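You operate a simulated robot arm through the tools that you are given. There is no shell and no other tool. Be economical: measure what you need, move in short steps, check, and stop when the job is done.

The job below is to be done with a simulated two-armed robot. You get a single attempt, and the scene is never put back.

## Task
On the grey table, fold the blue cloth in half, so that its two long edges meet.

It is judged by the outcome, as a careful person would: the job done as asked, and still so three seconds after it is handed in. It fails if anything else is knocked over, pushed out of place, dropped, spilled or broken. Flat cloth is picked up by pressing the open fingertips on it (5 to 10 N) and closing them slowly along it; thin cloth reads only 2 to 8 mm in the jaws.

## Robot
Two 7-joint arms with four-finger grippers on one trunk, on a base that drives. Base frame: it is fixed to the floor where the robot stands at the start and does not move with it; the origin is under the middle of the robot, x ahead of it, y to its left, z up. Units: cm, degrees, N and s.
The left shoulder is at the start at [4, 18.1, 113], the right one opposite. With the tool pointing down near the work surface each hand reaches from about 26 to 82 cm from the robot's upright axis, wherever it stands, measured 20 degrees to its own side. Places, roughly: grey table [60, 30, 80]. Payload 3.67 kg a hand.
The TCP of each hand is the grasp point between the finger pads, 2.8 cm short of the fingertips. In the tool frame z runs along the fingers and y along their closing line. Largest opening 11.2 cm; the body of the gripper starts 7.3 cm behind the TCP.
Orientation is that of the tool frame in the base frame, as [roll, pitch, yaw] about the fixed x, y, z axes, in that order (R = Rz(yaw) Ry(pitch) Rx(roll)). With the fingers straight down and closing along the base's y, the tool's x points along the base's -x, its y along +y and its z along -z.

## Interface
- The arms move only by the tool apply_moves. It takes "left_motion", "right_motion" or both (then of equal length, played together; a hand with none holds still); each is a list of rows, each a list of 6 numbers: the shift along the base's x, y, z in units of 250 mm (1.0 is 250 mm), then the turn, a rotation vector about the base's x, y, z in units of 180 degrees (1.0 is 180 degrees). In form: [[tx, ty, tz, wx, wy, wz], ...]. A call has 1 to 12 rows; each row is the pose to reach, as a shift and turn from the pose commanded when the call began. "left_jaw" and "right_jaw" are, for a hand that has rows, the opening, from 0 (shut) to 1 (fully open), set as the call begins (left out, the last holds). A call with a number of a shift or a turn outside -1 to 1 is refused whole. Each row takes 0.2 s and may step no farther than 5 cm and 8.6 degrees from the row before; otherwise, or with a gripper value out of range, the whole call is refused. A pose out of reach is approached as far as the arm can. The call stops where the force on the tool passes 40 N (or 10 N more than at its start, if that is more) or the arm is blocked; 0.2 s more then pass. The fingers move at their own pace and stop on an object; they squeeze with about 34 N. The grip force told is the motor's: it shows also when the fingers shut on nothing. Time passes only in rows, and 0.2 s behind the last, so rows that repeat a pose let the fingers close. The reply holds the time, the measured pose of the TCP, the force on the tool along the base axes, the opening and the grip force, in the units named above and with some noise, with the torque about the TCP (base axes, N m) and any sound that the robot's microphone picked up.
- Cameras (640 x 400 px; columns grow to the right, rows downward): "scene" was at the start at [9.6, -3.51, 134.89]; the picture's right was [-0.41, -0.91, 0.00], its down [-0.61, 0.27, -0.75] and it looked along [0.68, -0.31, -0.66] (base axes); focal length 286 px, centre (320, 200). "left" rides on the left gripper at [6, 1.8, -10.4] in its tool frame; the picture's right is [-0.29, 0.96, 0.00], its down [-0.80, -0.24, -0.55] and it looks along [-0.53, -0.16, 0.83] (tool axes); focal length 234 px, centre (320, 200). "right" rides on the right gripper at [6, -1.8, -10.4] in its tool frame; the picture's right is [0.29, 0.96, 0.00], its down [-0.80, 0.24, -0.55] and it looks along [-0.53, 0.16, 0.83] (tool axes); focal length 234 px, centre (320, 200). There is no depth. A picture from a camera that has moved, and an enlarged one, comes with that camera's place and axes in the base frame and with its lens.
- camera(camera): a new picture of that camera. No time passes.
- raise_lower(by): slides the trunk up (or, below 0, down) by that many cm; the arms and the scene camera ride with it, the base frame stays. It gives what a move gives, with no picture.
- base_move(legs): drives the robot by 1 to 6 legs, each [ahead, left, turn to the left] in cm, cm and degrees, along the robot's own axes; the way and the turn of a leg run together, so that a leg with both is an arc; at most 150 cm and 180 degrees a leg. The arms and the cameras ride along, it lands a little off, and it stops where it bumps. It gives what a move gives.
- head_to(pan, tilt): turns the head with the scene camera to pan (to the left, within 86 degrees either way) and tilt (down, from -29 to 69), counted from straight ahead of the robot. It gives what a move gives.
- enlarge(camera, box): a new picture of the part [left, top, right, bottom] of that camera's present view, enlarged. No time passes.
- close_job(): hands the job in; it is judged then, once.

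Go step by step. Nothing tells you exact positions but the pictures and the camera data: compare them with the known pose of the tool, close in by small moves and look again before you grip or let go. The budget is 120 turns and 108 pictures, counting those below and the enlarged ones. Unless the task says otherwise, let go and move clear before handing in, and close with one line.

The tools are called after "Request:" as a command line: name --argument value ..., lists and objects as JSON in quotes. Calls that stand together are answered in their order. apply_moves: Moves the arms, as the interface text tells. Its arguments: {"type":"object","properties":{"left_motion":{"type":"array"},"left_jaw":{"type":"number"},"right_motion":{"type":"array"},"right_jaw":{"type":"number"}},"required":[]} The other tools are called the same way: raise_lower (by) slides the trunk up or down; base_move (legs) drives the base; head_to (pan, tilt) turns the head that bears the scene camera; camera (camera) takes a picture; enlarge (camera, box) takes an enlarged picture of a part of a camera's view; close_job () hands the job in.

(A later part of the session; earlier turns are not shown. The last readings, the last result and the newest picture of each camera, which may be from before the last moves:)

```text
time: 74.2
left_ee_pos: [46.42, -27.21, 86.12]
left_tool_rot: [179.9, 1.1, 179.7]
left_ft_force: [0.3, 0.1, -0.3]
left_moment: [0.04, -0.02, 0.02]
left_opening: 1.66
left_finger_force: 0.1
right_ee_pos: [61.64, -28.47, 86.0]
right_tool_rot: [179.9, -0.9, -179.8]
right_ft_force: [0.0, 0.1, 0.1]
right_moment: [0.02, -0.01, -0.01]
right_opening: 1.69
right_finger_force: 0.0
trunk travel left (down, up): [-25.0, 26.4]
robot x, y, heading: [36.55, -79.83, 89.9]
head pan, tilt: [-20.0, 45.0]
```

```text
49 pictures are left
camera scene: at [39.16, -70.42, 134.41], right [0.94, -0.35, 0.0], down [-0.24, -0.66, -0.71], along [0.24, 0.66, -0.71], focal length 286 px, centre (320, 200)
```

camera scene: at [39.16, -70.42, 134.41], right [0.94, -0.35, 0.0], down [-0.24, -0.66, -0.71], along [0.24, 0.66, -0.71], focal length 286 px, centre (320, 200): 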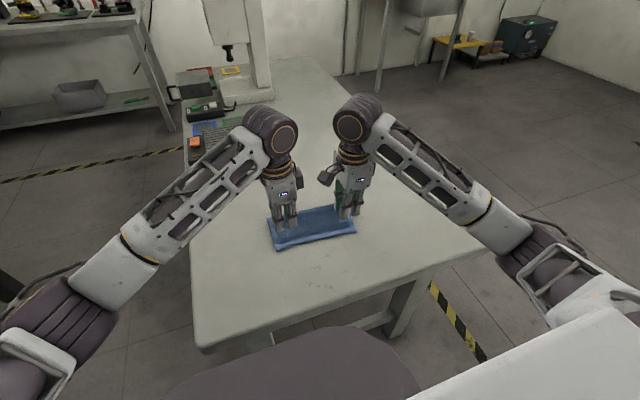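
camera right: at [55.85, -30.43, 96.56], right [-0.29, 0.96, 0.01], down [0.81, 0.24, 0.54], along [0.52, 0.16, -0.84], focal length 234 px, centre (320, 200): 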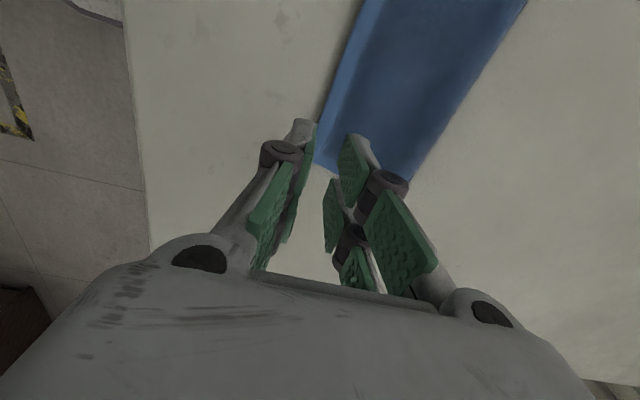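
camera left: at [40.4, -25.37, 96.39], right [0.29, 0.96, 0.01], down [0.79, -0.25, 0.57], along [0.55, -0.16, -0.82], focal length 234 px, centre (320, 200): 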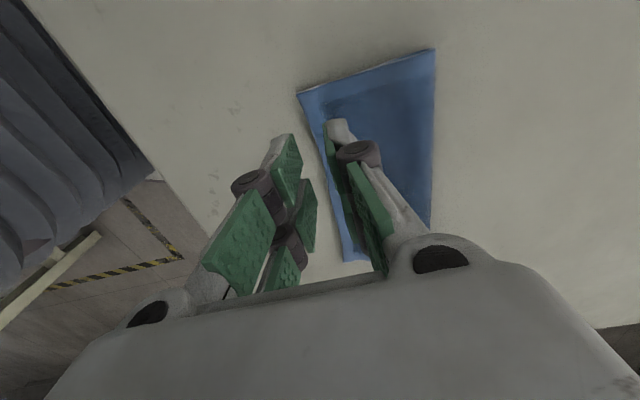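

Both arms now reach symmetrically. I'll line up on the near edge and descend.

Request:
apply_moves --left_motion '[[0.004, 0.014, -0.1, 0, 0, 0], [0.004, 0.014, -0.2, 0, 0, 0], [0.004, 0.014, -0.27, 0, 0, 0], [0.004, 0.014, -0.3, 0, 0, 0], [0.004, 0.014, -0.3, 0, 0, 0]]' --right_motion '[[0.004, 0.052, -0.1, 0, 0, 0], [0.004, 0.052, -0.2, 0, 0, 0], [0.004, 0.052, -0.27, 0, 0, 0], [0.004, 0.052, -0.295, 0, 0, 0], [0.004, 0.052, -0.295, 0, 0, 0]]'

Request:
enlarge --camera "left" --box '[220, 60, 460, 220]'

Request:
enlarge --camera "right" --box '[220, 60, 460, 220]'

```text
time: 75.4
left_ee_pos: [46.55, -26.67, 78.37]
left_tool_rot: [179.9, 1.1, 179.7]
left_ft_force: [0.4, 0.7, 0.0]
left_moment: [-0.02, -0.04, -0.01]
left_opening: 1.66
left_finger_force: 0.1
right_ee_pos: [61.79, -26.85, 78.58]
right_tool_rot: [-180.0, -1.0, -179.9]
right_ft_force: [-0.7, 0.1, 1.2]
right_moment: [-0.02, 0.03, 0.02]
right_opening: 1.7
right_finger_force: 0.0
trunk travel left (down, up): [-25.0, 26.4]
robot x, y, heading: [36.45, -79.73, 89.6]
head pan, tilt: [-20.0, 45.0]
```

```text
2.50 times, centred on (340, 140) of left
camera zoom: at [40.47, -24.88, 88.76], right [0.29, 0.96, 0.01], down [0.79, -0.24, 0.57], along [0.54, -0.16, -0.82], focal length 585 px, centre (270, 350)
```

zoom: 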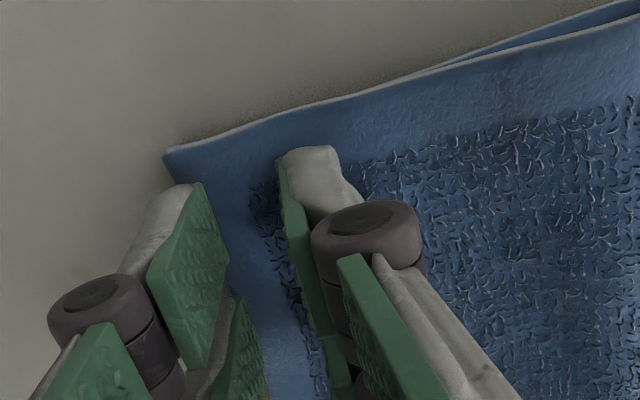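

```text
2.50 times, centred on (340, 140) of right
camera zoom: at [56.02, -29.0, 89.1], right [-0.29, 0.96, 0.01], down [0.81, 0.24, 0.54], along [0.52, 0.16, -0.84], focal length 585 px, centre (270, 350)
```

zoom: 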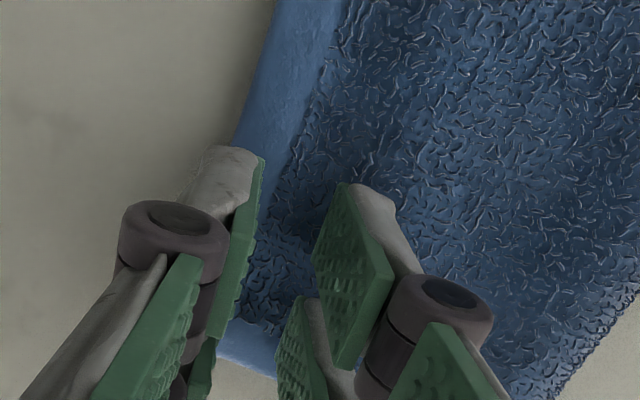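

Request:
apply_moves --left_motion '[[0, 0, -0.006, 0, 0, 0], [0, 0, -0.006, 0, 0, 0]]' --right_motion '[[0, -0.012, -0.008, 0, 0, 0], [0, -0.012, -0.008, 0, 0, 0]]'

Request:
apply_moves --left_motion '[[0, 0, -0.006, 0, 0, 0], [0, 0, -0.006, 0, 0, 0]]' --right_motion '[[0, 0, -0.008, 0, 0, 0], [0, 0, -0.008, 0, 0, 0]]'

```text
time: 76.0
left_ee_pos: [46.49, -26.78, 78.29]
left_tool_rot: [179.8, 1.1, 179.7]
left_ft_force: [0.3, 0.0, 0.4]
left_moment: [0.02, 0.0, 0.04]
left_opening: 1.69
left_finger_force: 0.1
right_ee_pos: [61.84, -27.33, 78.33]
right_tool_rot: [179.8, -1.0, -180.0]
right_ft_force: [0.0, 1.1, 2.2]
right_moment: [-0.01, -0.01, -0.02]
right_opening: 1.68
right_finger_force: 0.5
trunk travel left (down, up): [-25.0, 26.4]
robot x, y, heading: [36.75, -80.05, 89.8]
head pan, tilt: [-20.0, 45.0]
```

```text
time: 76.6
left_ee_pos: [46.52, -26.77, 78.2]
left_tool_rot: [180.0, 1.1, 179.7]
left_ft_force: [-0.1, 0.6, 0.7]
left_moment: [0.03, -0.01, 0.02]
left_opening: 1.66
left_finger_force: 0.0
right_ee_pos: [61.86, -27.22, 78.18]
right_tool_rot: [179.9, -1.0, -179.9]
right_ft_force: [1.1, 0.8, 6.2]
right_moment: [0.14, -0.08, 0.01]
right_opening: 1.66
right_finger_force: 0.1
trunk travel left (down, up): [-25.0, 26.4]
robot x, y, heading: [36.56, -79.84, 89.8]
head pan, tilt: [-20.0, 45.0]
```

Request:
apply_moves --left_motion '[[0, 0, -0.008, 0, 0, 0], [0, 0, -0.008, 0, 0, 0]]' --right_motion '[[0, 0, 0, 0, 0, 0], [0, 0, 0, 0, 0, 0]]'

Request:
apply_moves --left_motion '[[0, 0, -0.004, 0, 0, 0], [0, 0, -0.004, 0, 0, 0]]' --right_motion '[[0, 0, 0, 0, 0, 0], [0, 0, 0, 0, 0, 0]]'

```text
time: 77.2
left_ee_pos: [46.59, -26.65, 78.02]
left_tool_rot: [179.9, 1.1, 179.7]
left_ft_force: [-0.3, 0.3, 6.9]
left_moment: [0.07, 0.05, 0.0]
left_opening: 1.67
left_finger_force: 0.0
right_ee_pos: [61.81, -27.21, 78.08]
right_tool_rot: [179.9, -1.0, -179.9]
right_ft_force: [0.6, 0.9, 6.6]
right_moment: [0.11, -0.07, 0.0]
right_opening: 1.68
right_finger_force: 0.1
trunk travel left (down, up): [-25.0, 26.4]
robot x, y, heading: [36.39, -80.19, 89.5]
head pan, tilt: [-20.0, 45.0]
```

```text
time: 77.8
left_ee_pos: [46.54, -26.84, 77.93]
left_tool_rot: [179.8, 1.2, 179.8]
left_ft_force: [-0.5, 2.4, 13.1]
left_moment: [0.17, 0.12, -0.02]
left_opening: 1.7
left_finger_force: 0.0
right_ee_pos: [61.75, -27.43, 78.12]
right_tool_rot: [180.0, -1.0, -180.0]
right_ft_force: [0.1, 1.1, 5.2]
right_moment: [0.12, -0.08, 0.04]
right_opening: 1.68
right_finger_force: 0.0
trunk travel left (down, up): [-25.0, 26.4]
robot x, y, heading: [36.52, -79.78, 90.0]
head pan, tilt: [-20.0, 45.0]
```

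Good contact at both. I'll back the left hand off a touch and close both jaws slowly.

Request:
apply_moves --left_motion '[[0, 0, 0.004, 0, 0, 0], [0, 0, 0.004, 0, 0, 0]]' --right_motion '[[0, 0, 0, 0, 0, 0], [0, 0, 0, 0, 0, 0]]' --left_jaw 0.11 --right_jaw 0.11

Request:
apply_moves --left_motion '[[0, 0, 0, 0, 0, 0], [0, 0, 0, 0, 0, 0]]' --right_motion '[[0, 0, 0, 0, 0, 0], [0, 0, 0, 0, 0, 0]]' --left_jaw 0.06 --right_jaw 0.06

Request:
apply_moves --left_motion '[[0, 0, 0, 0, 0, 0], [0, 0, 0, 0, 0, 0], [0, 0, 0, 0, 0, 0]]' --right_motion '[[0, 0, 0, 0, 0, 0], [0, 0, 0, 0, 0, 0], [0, 0, 0, 0, 0, 0]]' --left_jaw 0.0 --right_jaw 0.0

Request:
apply_moves --left_motion '[[0, 0.01, 0.03, 0, 0, 0], [0, 0.02, 0.06, 0, 0, 0], [0, 0.03, 0.09, 0, 0, 0], [0, 0.04, 0.12, 0, 0, 0]]' --right_motion '[[0, 0.01, 0.03, 0, 0, 0], [0, 0.02, 0.06, 0, 0, 0], [0, 0.03, 0.09, 0, 0, 0], [0, 0.04, 0.12, 0, 0, 0]]'

Request:
enlarge --camera "scene" --box '[240, 180, 380, 270]'

Request:
camera --camera "left"

```text
time: 78.4
left_ee_pos: [46.53, -26.86, 78.05]
left_tool_rot: [179.9, 1.1, 179.7]
left_ft_force: [-0.8, -2.2, 10.9]
left_moment: [0.02, 0.06, 0.01]
left_opening: 1.06
left_finger_force: 0.1
right_ee_pos: [62.0, -27.37, 78.11]
right_tool_rot: [179.8, -1.0, -180.0]
right_ft_force: [0.1, -0.9, 3.0]
right_moment: [-0.01, 0.0, -0.01]
right_opening: 1.15
right_finger_force: 0.0
trunk travel left (down, up): [-25.0, 26.4]
robot x, y, heading: [36.65, -79.92, 89.7]
head pan, tilt: [-20.0, 45.0]
```

```text
time: 79.0
left_ee_pos: [46.56, -26.74, 78.03]
left_tool_rot: [179.9, 1.1, 179.7]
left_ft_force: [0.7, -0.7, 7.4]
left_moment: [0.03, 0.02, -0.01]
left_opening: 0.7
left_finger_force: 0.1
right_ee_pos: [61.88, -27.46, 78.05]
right_tool_rot: [179.9, -1.0, -179.9]
right_ft_force: [-0.3, -0.5, 1.5]
right_moment: [0.02, 0.02, 0.0]
right_opening: 0.67
right_finger_force: 0.0
trunk travel left (down, up): [-25.0, 26.4]
robot x, y, heading: [36.42, -80.16, 89.8]
head pan, tilt: [-20.0, 45.0]
```

```text
time: 79.8
left_ee_pos: [46.6, -26.72, 78.05]
left_tool_rot: [179.9, 1.1, 179.7]
left_ft_force: [0.0, 0.1, 8.6]
left_moment: [0.03, -0.09, -0.02]
left_opening: 0.22
left_finger_force: 34.0
right_ee_pos: [61.89, -27.41, 78.09]
right_tool_rot: [-180.0, -1.0, -179.9]
right_ft_force: [-0.3, 0.3, 0.1]
right_moment: [-0.03, -0.02, 0.02]
right_opening: 0.02
right_finger_force: 34.4
trunk travel left (down, up): [-25.0, 26.4]
robot x, y, heading: [36.72, -80.08, 89.8]
head pan, tilt: [-20.0, 45.0]
```

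```text
time: 80.8
left_ee_pos: [46.57, -25.7, 80.71]
left_tool_rot: [-179.9, 1.0, 179.6]
left_ft_force: [-0.2, -0.7, 0.8]
left_moment: [0.01, 0.0, -0.03]
left_opening: 0.22
left_finger_force: 34.2
right_ee_pos: [61.86, -26.32, 81.17]
right_tool_rot: [180.0, -1.0, -179.9]
right_ft_force: [-0.8, 1.0, 0.5]
right_moment: [0.03, 0.0, 0.02]
right_opening: 0.0
right_finger_force: 34.4
trunk travel left (down, up): [-25.0, 26.4]
robot x, y, heading: [36.43, -79.99, 89.8]
head pan, tilt: [-20.0, 45.0]
```

```text
4.44 times, centred on (310, 225) of scene
camera zoom: at [39.2, -70.29, 134.4], right [0.94, -0.35, 0.0], down [-0.24, -0.66, -0.71], along [0.24, 0.66, -0.71], focal length 1270 px, centre (364, 89)
```

zoom: 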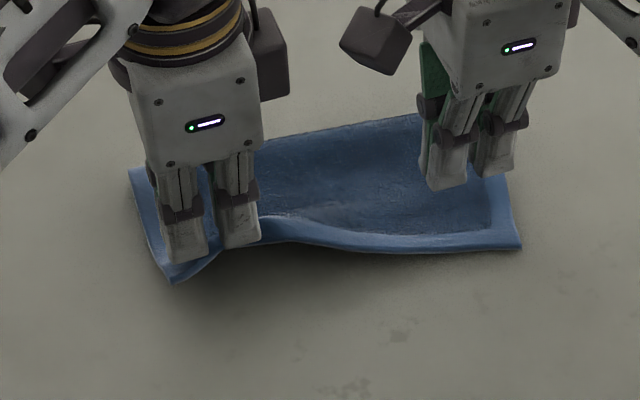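

```text
45 pictures are left
camera left: at [40.48, -23.94, 91.2], right [0.29, 0.96, 0.01], down [0.79, -0.24, 0.57], along [0.54, -0.16, -0.82], focal length 234 px, centre (320, 200)
```

left: 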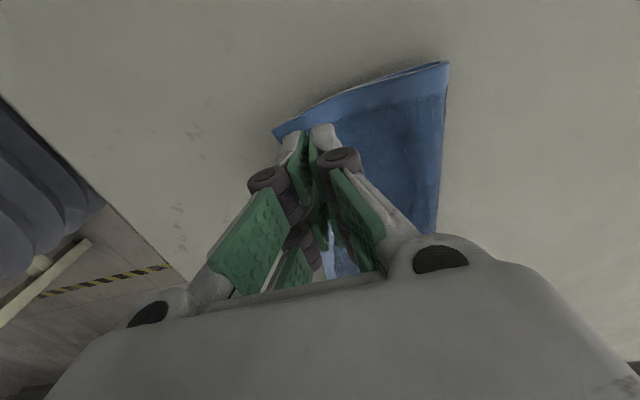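

The left hand holds the top layer but the right slipped off. I'll look under the lifted left corner.

Request:
enlarge --camera "scene" --box '[260, 215, 330, 255]'

Request:
enlarge --camera "left" --box '[230, 40, 470, 200]'

Request:
enlarge --camera "right" --box '[220, 0, 520, 200]'

```text
9.14 times, centred on (295, 235) of scene
camera zoom: at [39.2, -70.29, 134.4], right [0.94, -0.35, 0.0], down [-0.24, -0.66, -0.71], along [0.24, 0.66, -0.71], focal length 2612 px, centre (549, -120)
```

zoom: 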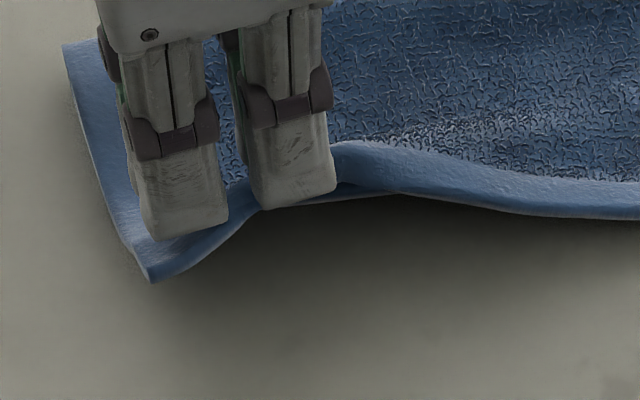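

```text
2.50 times, centred on (350, 120) of left
camera zoom: at [40.48, -23.94, 91.2], right [0.29, 0.96, 0.01], down [0.79, -0.24, 0.57], along [0.54, -0.16, -0.82], focal length 585 px, centre (245, 400)
```

zoom: 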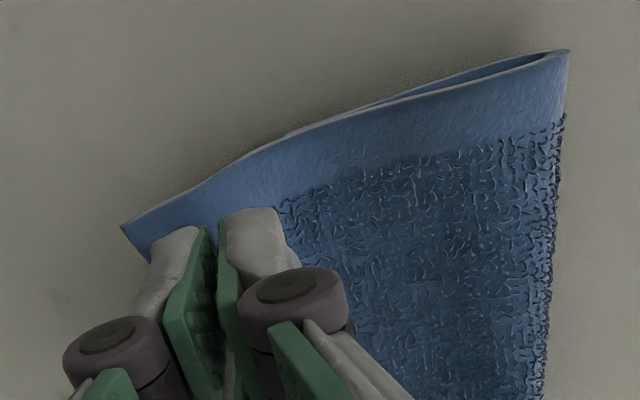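

```text
2.00 times, centred on (370, 100) of right
camera zoom: at [56.02, -28.28, 91.76], right [-0.29, 0.96, 0.01], down [0.81, 0.24, 0.54], along [0.52, 0.16, -0.84], focal length 468 px, centre (220, 400)
```

zoom: 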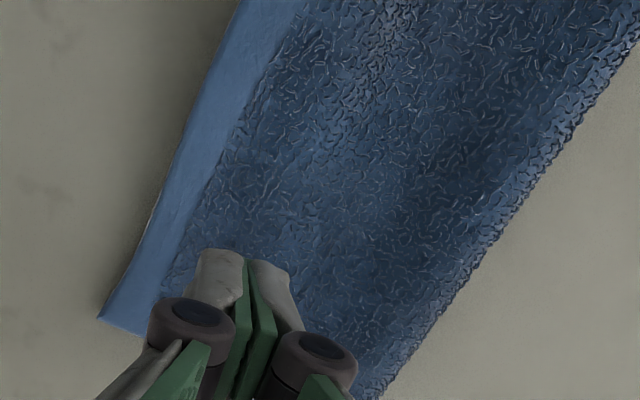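

Under the left corner the bottom layer ends around y≈−24, so the overhang is several cm there. I'll keep the left grip and re-grip the right corner with a wider opening and firmer press.

Request:
apply_moves --right_motion '[[0, -0.03, 0, 0, 0, 0], [0, -0.06, 0, 0, 0, 0], [0, -0.06, -0.06, 0, 0, 0], [0, -0.06, -0.11, 0, 0, 0], [0, -0.06, -0.118, 0, 0, 0], [0, -0.06, -0.118, 0, 0, 0]]' --right_jaw 0.2

Request:
enlarge --camera "right" --box '[220, 60, 460, 220]'

```text
time: 82.2
left_ee_pos: [46.57, -25.7, 80.85]
left_tool_rot: [179.8, 1.1, 179.7]
left_ft_force: [-0.3, -0.3, -0.3]
left_moment: [0.0, -0.04, 0.01]
left_opening: 0.19
left_finger_force: 34.1
right_ee_pos: [61.83, -27.77, 78.15]
right_tool_rot: [179.9, -1.0, -180.0]
right_ft_force: [0.1, -0.9, 5.0]
right_moment: [0.07, -0.05, 0.0]
right_opening: 2.24
right_finger_force: 0.0
trunk travel left (down, up): [-25.0, 26.4]
robot x, y, heading: [36.31, -80.25, 89.6]
head pan, tilt: [-20.0, 45.0]
```

```text
2.50 times, centred on (340, 140) of right
camera zoom: at [56.04, -29.79, 88.8], right [-0.29, 0.96, 0.01], down [0.81, 0.24, 0.54], along [0.52, 0.16, -0.84], focal length 585 px, centre (270, 350)
```

zoom: 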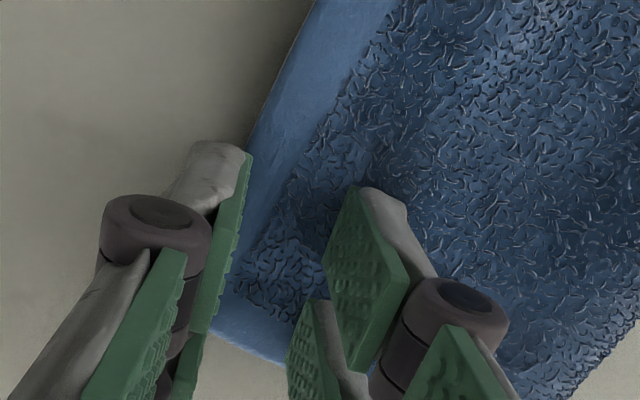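

Overlap looks fine. I'll press a bit more and close slowly while keeping the force up.

Request:
apply_moves --right_motion '[[0, 0, -0.006, 0, 0, 0], [0, 0, -0.006, 0, 0, 0]]' --right_jaw 0.16

Request:
apply_moves --right_motion '[[0, 0, -0.003, 0, 0, 0], [0, 0, -0.003, 0, 0, 0]]' --right_jaw 0.12

Request:
enlarge --camera "right" --box '[220, 60, 460, 220]'

```text
time: 82.8
left_ee_pos: [46.63, -25.75, 80.95]
left_tool_rot: [179.8, 1.1, 179.7]
left_ft_force: [-0.3, -0.6, 0.0]
left_moment: [0.02, 0.0, -0.01]
left_opening: 0.21
left_finger_force: 34.1
right_ee_pos: [61.94, -27.69, 78.06]
right_tool_rot: [179.9, -1.0, -179.8]
right_ft_force: [0.7, -0.7, 10.0]
right_moment: [0.08, -0.06, 0.01]
right_opening: 1.68
right_finger_force: 0.0
trunk travel left (down, up): [-25.0, 26.4]
robot x, y, heading: [36.15, -79.85, 89.7]
head pan, tilt: [-20.0, 45.0]
```

```text
time: 83.4
left_ee_pos: [46.58, -25.77, 81.02]
left_tool_rot: [179.9, 1.1, 179.8]
left_ft_force: [0.4, 0.0, 0.1]
left_moment: [0.01, 0.01, -0.01]
left_opening: 0.2
left_finger_force: 34.2
right_ee_pos: [61.72, -27.84, 78.1]
right_tool_rot: [179.8, -1.0, -179.8]
right_ft_force: [0.7, 2.2, 14.6]
right_moment: [0.22, -0.11, 0.0]
right_opening: 1.35
right_finger_force: 0.1
trunk travel left (down, up): [-25.0, 26.4]
robot x, y, heading: [36.45, -80.22, 89.8]
head pan, tilt: [-20.0, 45.0]
```

```text
2.50 times, centred on (340, 140) of right
camera zoom: at [56.01, -29.81, 88.63], right [-0.29, 0.96, 0.01], down [0.81, 0.24, 0.54], along [0.52, 0.16, -0.84], focal length 585 px, centre (270, 350)
```

zoom: 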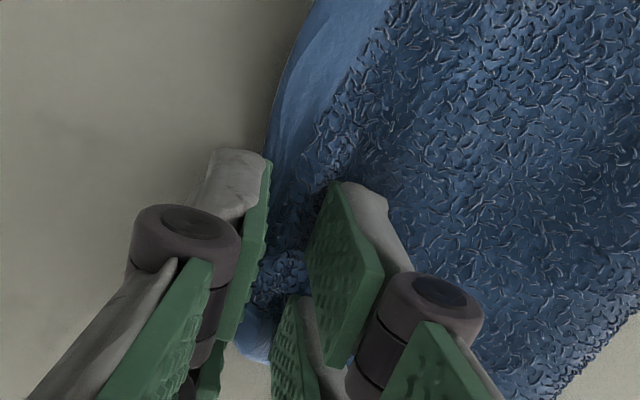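

The ridge is forming, so I'll finish closing and test with a small lift.

Request:
apply_moves --right_motion '[[0, 0, 0.002, 0, 0, 0], [0, 0, 0.002, 0, 0, 0]]' --right_jaw 0.07

Request:
apply_moves --right_motion '[[0, 0, 0, 0, 0, 0], [0, 0, 0, 0, 0, 0], [0, 0, 0, 0, 0, 0]]' --right_jaw 0.0

Request:
apply_moves --right_motion '[[0, 0.01, 0.03, 0, 0, 0], [0, 0.02, 0.06, 0, 0, 0], [0, 0.03, 0.09, 0, 0, 0], [0, 0.04, 0.12, 0, 0, 0]]'

Request:
enlarge --camera "scene" --box '[240, 180, 380, 270]'

```text
time: 84.0
left_ee_pos: [46.53, -25.69, 80.97]
left_tool_rot: [179.9, 1.1, 179.7]
left_ft_force: [0.7, -0.3, -0.2]
left_moment: [0.0, 0.02, 0.0]
left_opening: 0.21
left_finger_force: 34.1
right_ee_pos: [61.75, -27.9, 78.0]
right_tool_rot: [179.9, -1.0, -179.9]
right_ft_force: [0.0, -0.4, 11.7]
right_moment: [0.08, -0.11, 0.01]
right_opening: 0.74
right_finger_force: 0.0
trunk travel left (down, up): [-25.0, 26.4]
robot x, y, heading: [36.47, -79.93, 89.4]
head pan, tilt: [-20.0, 45.0]
```

```text
time: 84.8
left_ee_pos: [46.53, -25.84, 80.84]
left_tool_rot: [179.9, 1.2, 179.7]
left_ft_force: [0.4, -0.3, -0.4]
left_moment: [0.02, -0.02, -0.02]
left_opening: 0.21
left_finger_force: 34.2
right_ee_pos: [61.83, -27.86, 77.92]
right_tool_rot: [179.9, -1.1, -179.9]
right_ft_force: [-0.8, 0.5, 9.8]
right_moment: [0.05, 0.01, 0.0]
right_opening: 0.39
right_finger_force: 34.0
trunk travel left (down, up): [-25.0, 26.4]
robot x, y, heading: [36.51, -80.1, 89.7]
head pan, tilt: [-20.0, 45.0]
```

```text
time: 85.8
left_ee_pos: [46.49, -25.79, 80.91]
left_tool_rot: [179.9, 1.2, 179.8]
left_ft_force: [-0.1, 0.4, 0.3]
left_moment: [0.02, -0.01, 0.02]
left_opening: 0.19
left_finger_force: 33.9
right_ee_pos: [61.84, -26.77, 80.88]
right_tool_rot: [-180.0, -1.0, -179.9]
right_ft_force: [0.4, 0.4, 0.0]
right_moment: [0.0, -0.02, 0.01]
right_opening: 0.39
right_finger_force: 34.0
trunk travel left (down, up): [-25.0, 26.4]
robot x, y, heading: [36.41, -79.72, 89.7]
head pan, tilt: [-20.0, 45.0]
```

```text
4.44 times, centred on (310, 225) of scene
camera zoom: at [39.19, -70.29, 134.4], right [0.94, -0.35, 0.0], down [-0.24, -0.66, -0.71], along [0.24, 0.66, -0.71], focal length 1270 px, centre (364, 89)
```

zoom: 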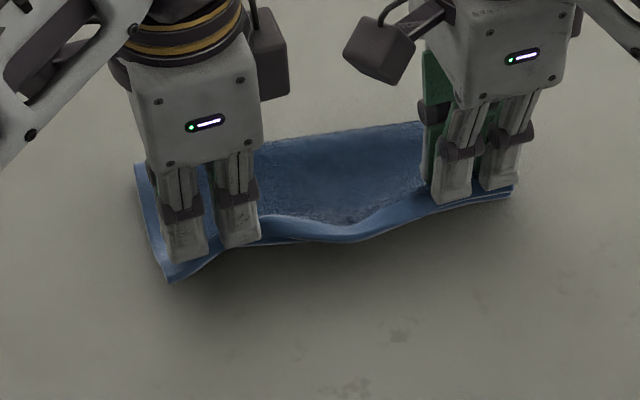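

Both corners are held. I'll lift further to reveal the bottom layer's edge.

Request:
apply_moves --left_motion '[[0, 0.01, 0.05, 0, 0, 0], [0, 0.03, 0.1, 0, 0, 0], [0, 0.05, 0.14, 0, 0, 0], [0, 0.08, 0.18, 0, 0, 0]]' --right_motion '[[0, 0.01, 0.05, 0, 0, 0], [0, 0.03, 0.1, 0, 0, 0], [0, 0.05, 0.14, 0, 0, 0], [0, 0.08, 0.18, 0, 0, 0]]'

Request:
enlarge --camera "scene" --box '[240, 160, 380, 260]'

Request:
camera --camera "left"

Request:
camera --camera "right"

```text
time: 86.8
left_ee_pos: [46.67, -23.68, 85.43]
left_tool_rot: [180.0, 1.1, 179.7]
left_ft_force: [-0.3, 0.0, -0.2]
left_moment: [0.03, 0.03, 0.01]
left_opening: 0.22
left_finger_force: 34.1
right_ee_pos: [61.82, -24.81, 85.36]
right_tool_rot: [-179.9, -0.9, -179.9]
right_ft_force: [-0.5, -0.6, 0.5]
right_moment: [-0.01, -0.01, 0.02]
right_opening: 0.37
right_finger_force: 34.1
trunk travel left (down, up): [-25.0, 26.4]
robot x, y, heading: [36.76, -80.32, 89.5]
head pan, tilt: [-20.0, 45.0]
```

```text
4.00 times, centred on (310, 210) of scene
camera zoom: at [39.19, -70.25, 134.39], right [0.94, -0.35, 0.0], down [-0.24, -0.66, -0.71], along [0.24, 0.66, -0.71], focal length 1143 px, centre (360, 160)
```

zoom: 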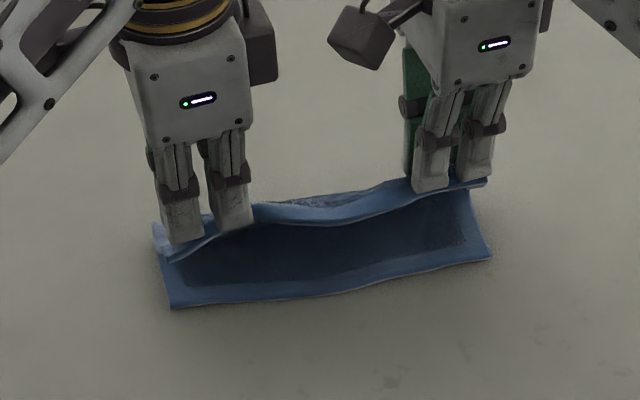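

```text
37 pictures are left
camera left: at [40.5, -21.87, 95.73], right [0.29, 0.96, 0.01], down [0.79, -0.24, 0.57], along [0.54, -0.16, -0.82], focal length 234 px, centre (320, 200)
```

left: 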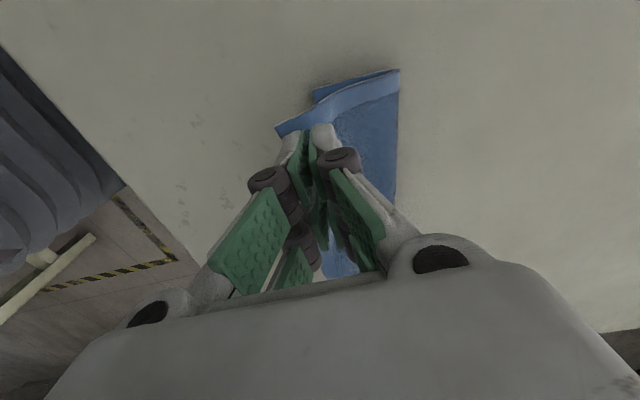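

```text
36 pictures are left
camera right: at [56.04, -26.79, 96.05], right [-0.29, 0.96, 0.01], down [0.81, 0.24, 0.54], along [0.52, 0.16, -0.84], focal length 234 px, centre (320, 200)
```

right: 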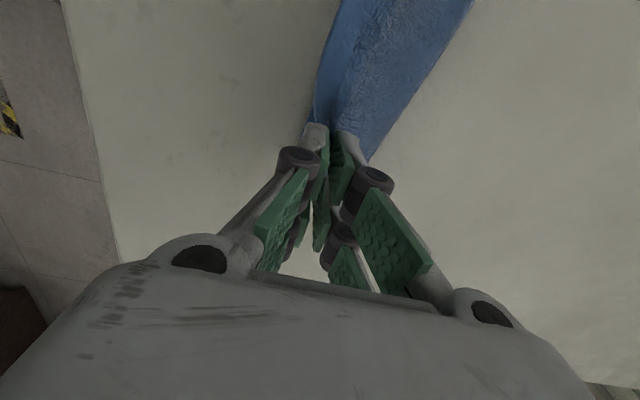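

Now I can see the bottom edge clearly: y≈−23.0 at the left corner and −26.4 at the right. I'll lower the top edge onto that line.

Request:
apply_moves --left_motion '[[0, 0.02, -0.04, 0, 0, 0], [0, 0.035, -0.08, 0, 0, 0], [0, 0.045, -0.12, 0, 0, 0], [0, 0.051, -0.16, 0, 0, 0], [0, 0.051, -0.2, 0, 0, 0], [0, 0.051, -0.23, 0, 0, 0], [0, 0.051, -0.23, 0, 0, 0]]' --right_motion '[[0, 0.02, -0.04, 0, 0, 0], [0, 0.035, -0.08, 0, 0, 0], [0, 0.045, -0.12, 0, 0, 0], [0, 0.052, -0.16, 0, 0, 0], [0, 0.052, -0.2, 0, 0, 0], [0, 0.052, -0.23, 0, 0, 0], [0, 0.052, -0.23, 0, 0, 0]]'

Request:
enlarge --camera "scene" --box '[240, 160, 380, 260]'

```text
time: 88.4
left_ee_pos: [46.56, -22.48, 79.63]
left_tool_rot: [179.8, 1.1, 179.7]
left_ft_force: [0.1, -0.2, 0.3]
left_moment: [0.01, -0.01, -0.03]
left_opening: 0.18
left_finger_force: 34.2
right_ee_pos: [61.97, -23.58, 79.73]
right_tool_rot: [-180.0, -1.0, -179.9]
right_ft_force: [0.1, 0.1, 0.0]
right_moment: [0.05, 0.03, 0.0]
right_opening: 0.34
right_finger_force: 33.8
trunk travel left (down, up): [-25.0, 26.4]
robot x, y, heading: [36.6, -79.81, 89.6]
head pan, tilt: [-20.0, 45.0]
```

```text
4.00 times, centred on (310, 210) of scene
camera zoom: at [39.19, -70.29, 134.4], right [0.94, -0.35, 0.0], down [-0.24, -0.66, -0.71], along [0.24, 0.66, -0.71], focal length 1143 px, centre (360, 160)
```

zoom: 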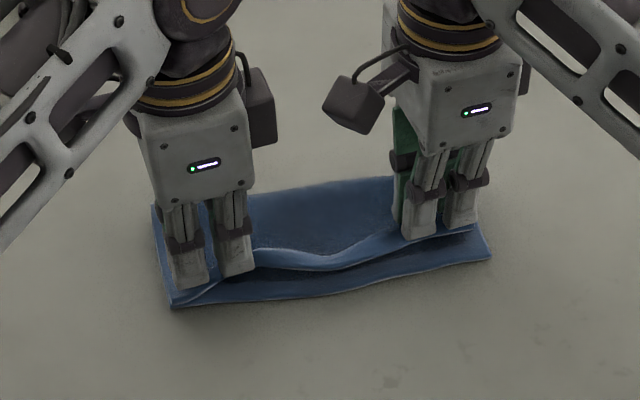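

The top edge is close to the bottom one. I'll nudge slightly toward the robot, lower to the surface, and release.

Request:
apply_moves --left_motion '[[0, -0.016, -0.015, 0, 0, 0], [0, -0.024, -0.032, 0, 0, 0], [0, -0.024, -0.032, 0, 0, 0]]' --right_motion '[[0, -0.016, -0.015, 0, 0, 0], [0, -0.024, -0.032, 0, 0, 0], [0, -0.024, -0.032, 0, 0, 0]]'

Request:
apply_moves --left_motion '[[0, 0, 0, 0, 0, 0], [0, 0, 0, 0, 0, 0], [0, 0, 0, 0, 0, 0]]' --right_motion '[[0, 0, 0, 0, 0, 0], [0, 0, 0, 0, 0, 0], [0, 0, 0, 0, 0, 0]]' --left_jaw 0.25 --right_jaw 0.25

Request:
apply_moves --left_motion '[[0, 0, 0.1, 0, 0, 0], [0, 0, 0.25, 0, 0, 0], [-0.05, 0.05, 0.4, 0, 0, 0], [-0.2, 0.1, 0.5, 0, 0, 0], [-0.35, 0.15, 0.5, 0, 0, 0]]' --right_motion '[[0, 0, 0.1, 0, 0, 0], [0, 0, 0.25, 0, 0, 0], [0.05, 0.05, 0.4, 0, 0, 0], [0.2, 0.1, 0.5, 0, 0, 0], [0.35, 0.15, 0.5, 0, 0, 0]]'

Request:
enlarge --camera "scene" --box '[240, 160, 380, 260]'

```text
time: 89.2
left_ee_pos: [46.66, -23.07, 78.77]
left_tool_rot: [179.9, 1.1, 179.7]
left_ft_force: [0.4, 0.4, 0.4]
left_moment: [-0.02, -0.01, 0.0]
left_opening: 0.19
left_finger_force: 34.0
right_ee_pos: [61.91, -24.11, 78.99]
right_tool_rot: [179.8, -1.0, -179.9]
right_ft_force: [-0.3, 0.7, 2.3]
right_moment: [0.02, -0.02, 0.01]
right_opening: 0.34
right_finger_force: 34.2
trunk travel left (down, up): [-25.0, 26.4]
robot x, y, heading: [36.43, -79.64, 89.7]
head pan, tilt: [-20.0, 45.0]
```

```text
time: 90.0
left_ee_pos: [46.76, -23.05, 78.9]
left_tool_rot: [-180.0, 1.2, 179.7]
left_ft_force: [0.4, 0.2, -0.3]
left_moment: [-0.01, 0.0, 0.0]
left_opening: 2.78
left_finger_force: 0.0
right_ee_pos: [61.82, -24.24, 78.82]
right_tool_rot: [180.0, -1.1, -179.9]
right_ft_force: [-0.9, -0.5, 1.2]
right_moment: [0.01, 0.01, -0.04]
right_opening: 2.79
right_finger_force: 0.0
trunk travel left (down, up): [-25.0, 26.4]
robot x, y, heading: [36.26, -79.94, 90.1]
head pan, tilt: [-20.0, 45.0]
```

```text
time: 91.2
left_ee_pos: [37.82, -19.26, 91.22]
left_tool_rot: [-180.0, 1.0, 179.6]
left_ft_force: [0.3, 0.0, -0.4]
left_moment: [-0.03, 0.0, 0.0]
left_opening: 2.8
left_finger_force: 0.2
right_ee_pos: [70.58, -20.19, 91.41]
right_tool_rot: [180.0, -1.0, -180.0]
right_ft_force: [0.0, 0.7, 0.0]
right_moment: [-0.03, 0.0, -0.02]
right_opening: 2.79
right_finger_force: 0.0
trunk travel left (down, up): [-25.0, 26.4]
robot x, y, heading: [36.17, -79.83, 89.6]
head pan, tilt: [-20.0, 45.0]
```

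```text
4.00 times, centred on (310, 210) of scene
camera zoom: at [39.17, -70.2, 134.38], right [0.94, -0.35, 0.0], down [-0.24, -0.66, -0.71], along [0.24, 0.66, -0.71], focal length 1143 px, centre (360, 160)
```

zoom: 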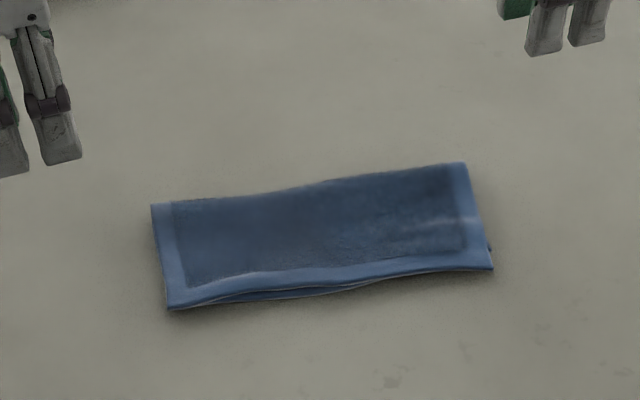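

The edges now nearly coincide. One close look at each corner before finishing.

Request:
enlarge --camera "scene" --box '[330, 195, 370, 230]'

Request:
enlarge --camera "scene" --box '[270, 205, 340, 245]'

```text
11.43 times, centred on (350, 212) of scene
camera zoom: at [39.17, -70.2, 134.38], right [0.94, -0.35, 0.0], down [-0.24, -0.66, -0.71], along [0.24, 0.66, -0.71], focal length 3265 px, centre (-23, 57)
```

zoom: 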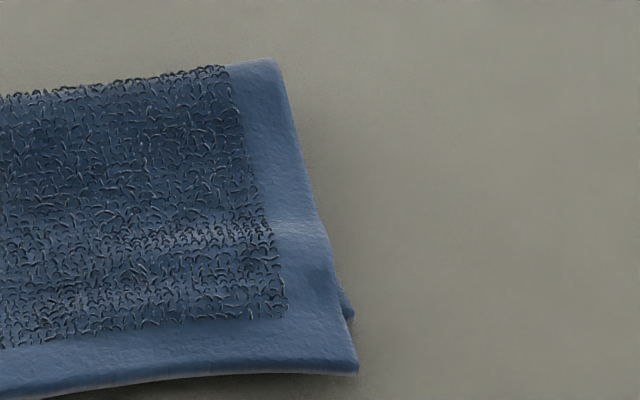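

```text
9.14 times, centred on (305, 225) of scene
camera zoom: at [39.17, -70.2, 134.38], right [0.94, -0.35, 0.0], down [-0.24, -0.66, -0.71], along [0.24, 0.66, -0.71], focal length 2612 px, centre (457, -29)
```

zoom: 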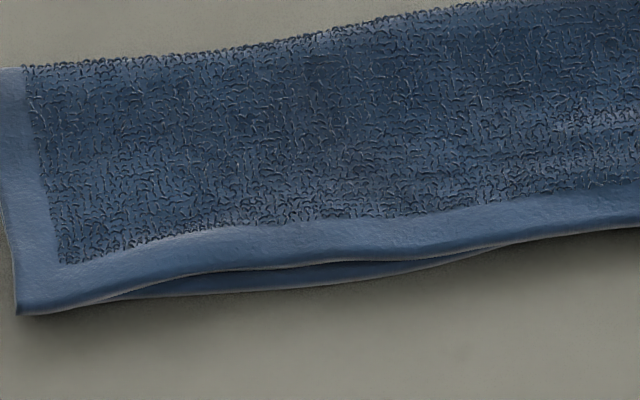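

The left corner and middle meet within about 0.5 cm, but at the right corner the top overhangs by about 1.5 cm. I'll re-grip the right corner only and shift it.

Request:
apply_moves --right_motion '[[-0.1, -0.06, -0.05, 0, 0, 0], [-0.2, -0.12, -0.1, 0, 0, 0], [-0.3, -0.18, -0.2, 0, 0, 0], [-0.348, -0.216, -0.33, 0, 0, 0], [-0.348, -0.216, -0.46, 0, 0, 0], [-0.348, -0.216, -0.5, 0, 0, 0], [-0.348, -0.216, -0.5, 0, 0, 0]]' --right_jaw 0.2

Request:
enlarge --camera "right" --box '[220, 60, 460, 220]'

```text
time: 92.8
left_ee_pos: [37.97, -19.29, 91.37]
left_tool_rot: [179.9, 1.2, 179.7]
left_ft_force: [0.0, 1.2, -0.2]
left_moment: [-0.01, 0.04, -0.01]
left_opening: 2.81
left_finger_force: 0.1
right_ee_pos: [61.93, -25.79, 78.91]
right_tool_rot: [-179.9, -1.0, -180.0]
right_ft_force: [-0.2, 0.3, -0.4]
right_moment: [0.01, 0.02, 0.0]
right_opening: 2.26
right_finger_force: 0.1
trunk travel left (down, up): [-25.0, 26.4]
robot x, y, heading: [36.62, -80.28, 89.5]
head pan, tilt: [-20.0, 45.0]
```

```text
2.50 times, centred on (340, 140) of right
camera zoom: at [56.1, -27.69, 89.48], right [-0.29, 0.96, 0.01], down [0.81, 0.24, 0.54], along [0.52, 0.16, -0.84], focal length 585 px, centre (270, 350)
```

zoom: 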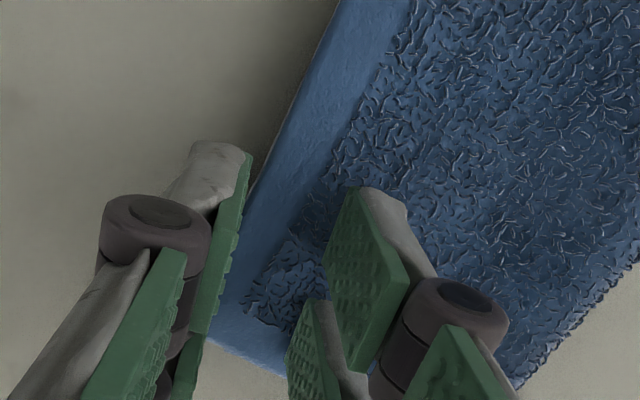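

The geometry matches the last good grip. I'll press and close slowly.

Request:
apply_moves --right_motion '[[0, 0, -0.016, 0, 0, 0], [0, 0, -0.028, 0, 0, 0], [0, 0, -0.028, 0, 0, 0]]'

```text
time: 93.6
left_ee_pos: [37.91, -19.29, 91.34]
left_tool_rot: [180.0, 1.1, 179.7]
left_ft_force: [0.7, 0.2, 0.6]
left_moment: [-0.01, -0.02, -0.01]
left_opening: 2.8
left_finger_force: 0.0
right_ee_pos: [61.95, -25.71, 78.27]
right_tool_rot: [179.9, -1.0, -180.0]
right_ft_force: [-0.1, 1.0, 8.2]
right_moment: [0.11, -0.03, 0.0]
right_opening: 2.22
right_finger_force: 0.0
trunk travel left (down, up): [-25.0, 26.4]
robot x, y, heading: [36.5, -79.94, 89.7]
head pan, tilt: [-20.0, 45.0]
```

Request:
apply_moves --right_motion '[[0, 0, -0.005, 0, 0, 0], [0, 0, -0.005, 0, 0, 0]]' --right_jaw 0.16

Request:
apply_moves --right_motion '[[0, 0, -0.002, 0, 0, 0], [0, 0, -0.002, 0, 0, 0]]' --right_jaw 0.12

Request:
apply_moves --right_motion '[[0, 0, 0, 0, 0, 0], [0, 0, 0, 0, 0, 0]]' --right_jaw 0.07

Request:
apply_moves --right_motion '[[0, 0, 0, 0, 0, 0], [0, 0, 0, 0, 0, 0], [0, 0, 0, 0, 0, 0]]' --right_jaw 0.0

```text
time: 94.2
left_ee_pos: [37.87, -19.32, 91.23]
left_tool_rot: [179.9, 1.1, 179.8]
left_ft_force: [0.1, -0.6, -0.1]
left_moment: [0.02, 0.01, 0.03]
left_opening: 2.79
left_finger_force: 0.0
right_ee_pos: [61.82, -25.74, 78.18]
right_tool_rot: [179.8, -1.0, -179.9]
right_ft_force: [1.6, -0.3, 16.2]
right_moment: [0.14, -0.15, 0.01]
right_opening: 1.77
right_finger_force: 0.1
trunk travel left (down, up): [-25.0, 26.4]
robot x, y, heading: [36.71, -80.42, 89.6]
head pan, tilt: [-20.0, 45.0]
```

```text
time: 94.8
left_ee_pos: [37.82, -19.51, 91.42]
left_tool_rot: [180.0, 1.1, 179.7]
left_ft_force: [1.3, -0.6, 0.3]
left_moment: [0.01, 0.02, 0.0]
left_opening: 2.8
left_finger_force: 0.0
right_ee_pos: [61.87, -25.78, 78.22]
right_tool_rot: [179.9, -0.9, -179.9]
right_ft_force: [1.3, 0.4, 18.7]
right_moment: [0.19, -0.17, -0.01]
right_opening: 1.24
right_finger_force: 0.1
trunk travel left (down, up): [-25.0, 26.4]
robot x, y, heading: [36.58, -80.05, 89.6]
head pan, tilt: [-20.0, 45.0]
```

```text
time: 95.4
left_ee_pos: [37.81, -19.44, 91.36]
left_tool_rot: [179.8, 1.1, 179.8]
left_ft_force: [-0.9, -0.7, 0.5]
left_moment: [0.01, -0.05, 0.01]
left_opening: 2.78
left_finger_force: 0.0
right_ee_pos: [61.91, -25.84, 78.14]
right_tool_rot: [179.9, -1.0, -179.9]
right_ft_force: [2.6, 1.2, 20.1]
right_moment: [0.17, -0.14, 0.0]
right_opening: 0.87
right_finger_force: 0.2
trunk travel left (down, up): [-25.0, 26.4]
robot x, y, heading: [36.2, -79.95, 89.6]
head pan, tilt: [-20.0, 45.0]
```

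```text
time: 96.2
left_ee_pos: [37.87, -19.44, 91.42]
left_tool_rot: [179.9, 1.1, 179.7]
left_ft_force: [-0.2, -0.8, 0.7]
left_moment: [-0.03, -0.01, -0.02]
left_opening: 2.78
left_finger_force: 0.0
right_ee_pos: [61.87, -25.97, 78.14]
right_tool_rot: [179.9, -0.9, -179.9]
right_ft_force: [-1.0, 1.1, 19.0]
right_moment: [0.12, -0.08, -0.02]
right_opening: 0.44
right_finger_force: 34.0
trunk travel left (down, up): [-25.0, 26.4]
robot x, y, heading: [36.38, -79.8, 89.8]
head pan, tilt: [-20.0, 45.0]
```

The right hand has gripped. I'll lift slightly while moving +y and check the bottom corner.

Request:
apply_moves --right_motion '[[0, 0.02, 0.04, 0, 0, 0], [0, 0.04, 0.08, 0, 0, 0], [0, 0.06, 0.11, 0, 0, 0], [0, 0.08, 0.14, 0, 0, 0]]'

Request:
enlarge --camera "scene" --box '[240, 160, 380, 260]'

```text
time: 97.2
left_ee_pos: [37.93, -19.36, 91.36]
left_tool_rot: [179.9, 1.1, 179.7]
left_ft_force: [0.5, -0.3, 0.2]
left_moment: [-0.02, 0.02, 0.0]
left_opening: 2.8
left_finger_force: 0.0
right_ee_pos: [61.85, -23.61, 81.51]
right_tool_rot: [180.0, -1.0, -179.9]
right_ft_force: [-0.6, -0.4, 0.4]
right_moment: [0.01, 0.0, 0.02]
right_opening: 0.37
right_finger_force: 34.1
trunk travel left (down, up): [-25.0, 26.4]
robot x, y, heading: [36.34, -79.43, 89.6]
head pan, tilt: [-20.0, 45.0]
```

```text
4.00 times, centred on (310, 210) of scene
camera zoom: at [39.18, -70.29, 134.4], right [0.94, -0.35, 0.0], down [-0.24, -0.66, -0.71], along [0.24, 0.66, -0.71], focal length 1143 px, centre (360, 160)
```

zoom: 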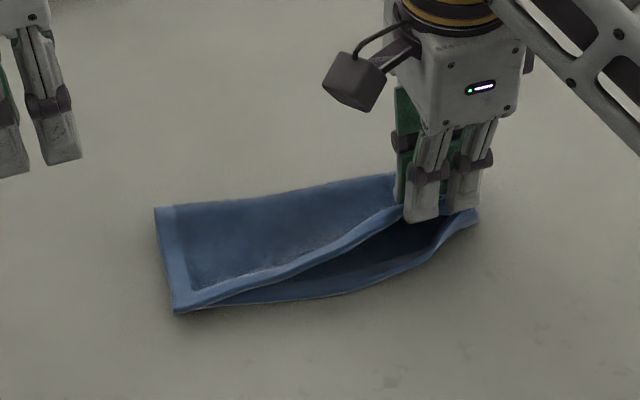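

It caught both layers. I'll set it back where it was and release.

Request:
apply_moves --right_motion '[[0, -0.03, -0.04, 0, 0, 0], [0, -0.06, -0.08, 0, 0, 0], [0, -0.085, -0.11, 0, 0, 0], [0, -0.085, -0.125, 0, 0, 0], [0, -0.085, -0.125, 0, 0, 0]]'

Request:
apply_moves --right_motion '[[0, 0, 0, 0, 0, 0], [0, 0, 0, 0, 0, 0], [0, 0, 0, 0, 0, 0]]' --right_jaw 0.25

Request:
apply_moves --right_motion '[[0, 0, 0.1, 0, 0, 0], [0, 0, 0.25, 0, 0, 0], [0.1, 0.05, 0.35, 0, 0, 0], [0.25, 0.1, 0.4, 0, 0, 0]]'

Request:
enlarge --camera "scene" --box '[265, 190, 375, 250]'

```text
time: 98.4
left_ee_pos: [37.8, -19.34, 91.38]
left_tool_rot: [179.9, 1.1, 179.7]
left_ft_force: [-0.6, 0.3, -0.6]
left_moment: [-0.01, 0.02, 0.0]
left_opening: 2.81
left_finger_force: 0.0
right_ee_pos: [61.89, -25.87, 78.34]
right_tool_rot: [179.8, -1.0, -180.0]
right_ft_force: [-0.3, -0.5, 2.1]
right_moment: [-0.01, 0.04, -0.02]
right_opening: 0.39
right_finger_force: 34.5
trunk travel left (down, up): [-25.0, 26.4]
robot x, y, heading: [36.16, -79.44, 89.6]
head pan, tilt: [-20.0, 45.0]
```

```text
time: 99.2
left_ee_pos: [37.87, -19.31, 91.33]
left_tool_rot: [179.9, 1.0, 179.7]
left_ft_force: [-0.1, 0.2, 0.1]
left_moment: [0.01, 0.02, -0.01]
left_opening: 2.79
left_finger_force: 0.0
right_ee_pos: [62.02, -25.8, 78.44]
right_tool_rot: [-180.0, -1.0, -180.0]
right_ft_force: [0.1, -0.9, 3.4]
right_moment: [0.04, -0.05, 0.0]
right_opening: 2.75
right_finger_force: 0.0
trunk travel left (down, up): [-25.0, 26.4]
robot x, y, heading: [36.72, -80.03, 89.5]
head pan, tilt: [-20.0, 45.0]
```

```text
time: 100.2
left_ee_pos: [38.04, -19.34, 91.3]
left_tool_rot: [179.9, 1.1, 179.7]
left_ft_force: [0.3, -0.4, 0.1]
left_moment: [0.01, 0.02, -0.02]
left_opening: 2.8
left_finger_force: 0.1
right_ee_pos: [68.2, -23.28, 88.37]
right_tool_rot: [-179.9, -1.1, 180.0]
right_ft_force: [0.4, 0.2, -0.5]
right_moment: [-0.01, 0.0, -0.01]
right_opening: 2.81
right_finger_force: 0.1
trunk travel left (down, up): [-25.0, 26.4]
robot x, y, heading: [36.41, -79.61, 89.5]
head pan, tilt: [-20.0, 45.0]
```

```text
5.82 times, centred on (320, 220) of scene
camera zoom: at [39.27, -70.3, 134.39], right [0.94, -0.35, 0.0], down [-0.25, -0.66, -0.71], along [0.24, 0.66, -0.71], focal length 1662 px, centre (320, 84)
```

zoom: 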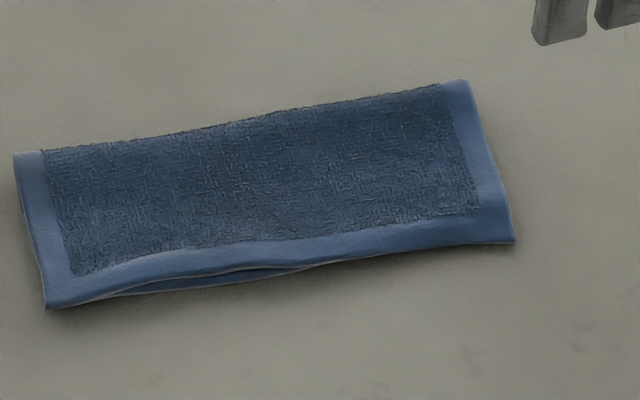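

Request:
enlarge --camera "scene" --box '[330, 195, 370, 235]'

Request:
enlarge --camera "right" --box '[180, 0, 480, 200]'

```text
10.00 times, centred on (350, 215) of scene
camera zoom: at [39.27, -70.3, 134.39], right [0.94, -0.35, 0.0], down [-0.25, -0.66, -0.71], along [0.24, 0.66, -0.71], focal length 2857 px, centre (20, 50)
```

zoom: 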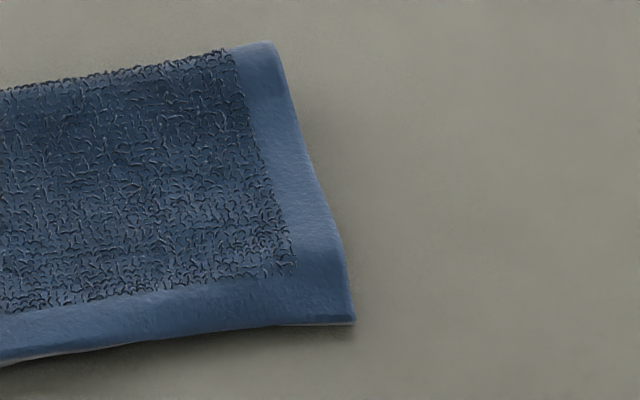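

```text
2.00 times, centred on (330, 100) of right
camera zoom: at [62.38, -25.39, 99.01], right [-0.29, 0.96, 0.01], down [0.81, 0.24, 0.54], along [0.52, 0.16, -0.84], focal length 468 px, centre (300, 400)
```

zoom: 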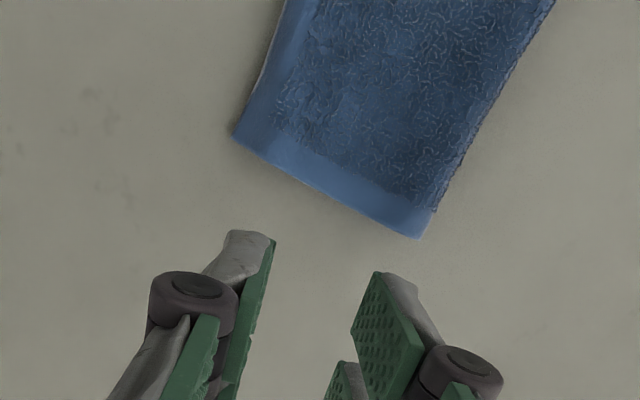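

A small overhang remains at the right corner. I'll press closed fingertips lightly on it and slide the top layer +y.

Request:
apply_moves --right_motion '[[-0.1, -0.06, -0.05, 0, 0, 0], [-0.224, -0.125, -0.1, 0, 0, 0], [-0.224, -0.125, -0.25, 0, 0, 0], [-0.224, -0.125, -0.36, 0, 0, 0], [-0.224, -0.125, -0.395, 0, 0, 0], [-0.224, -0.125, -0.395, 0, 0, 0]]' --right_jaw 0.0

Request:
apply_moves --right_motion '[[0, 0, -0.008, 0, 0, 0], [0, 0, -0.008, 0, 0, 0]]'

Request:
enlarge --camera "right" --box '[220, 60, 460, 220]'

```text
time: 101.6
left_ee_pos: [37.95, -19.3, 91.47]
left_tool_rot: [179.9, 1.2, 179.7]
left_ft_force: [-1.0, 0.4, -0.4]
left_moment: [0.01, 0.01, 0.02]
left_opening: 2.8
left_finger_force: 0.1
right_ee_pos: [62.61, -26.46, 78.57]
right_tool_rot: [-180.0, -1.1, -179.9]
right_ft_force: [0.1, 0.7, 0.3]
right_moment: [0.03, 0.01, -0.02]
right_opening: 0.01
right_finger_force: 33.9
trunk travel left (down, up): [-25.0, 26.4]
robot x, y, heading: [36.4, -79.84, 89.7]
head pan, tilt: [-20.0, 45.0]
```

```text
time: 102.2
left_ee_pos: [37.82, -19.5, 91.29]
left_tool_rot: [179.9, 1.1, 179.7]
left_ft_force: [-0.7, 0.6, -0.2]
left_moment: [0.0, 0.02, 0.02]
left_opening: 2.79
left_finger_force: 0.1
right_ee_pos: [62.62, -26.63, 78.35]
right_tool_rot: [180.0, -0.9, -179.9]
right_ft_force: [-0.3, -0.1, 0.1]
right_moment: [0.01, 0.0, 0.01]
right_opening: 0.0
right_finger_force: 34.4
trunk travel left (down, up): [-25.0, 26.4]
robot x, y, heading: [36.33, -79.85, 89.8]
head pan, tilt: [-20.0, 45.0]
```

```text
2.50 times, centred on (340, 140) of right
camera zoom: at [56.72, -28.51, 88.93], right [-0.29, 0.96, 0.01], down [0.81, 0.24, 0.54], along [0.52, 0.16, -0.84], focal length 585 px, centre (270, 350)
```

zoom: 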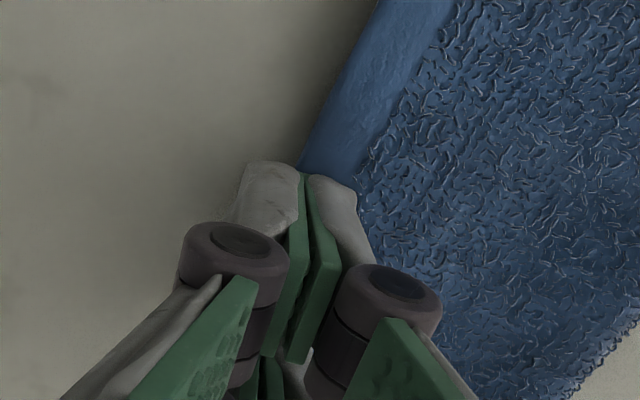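

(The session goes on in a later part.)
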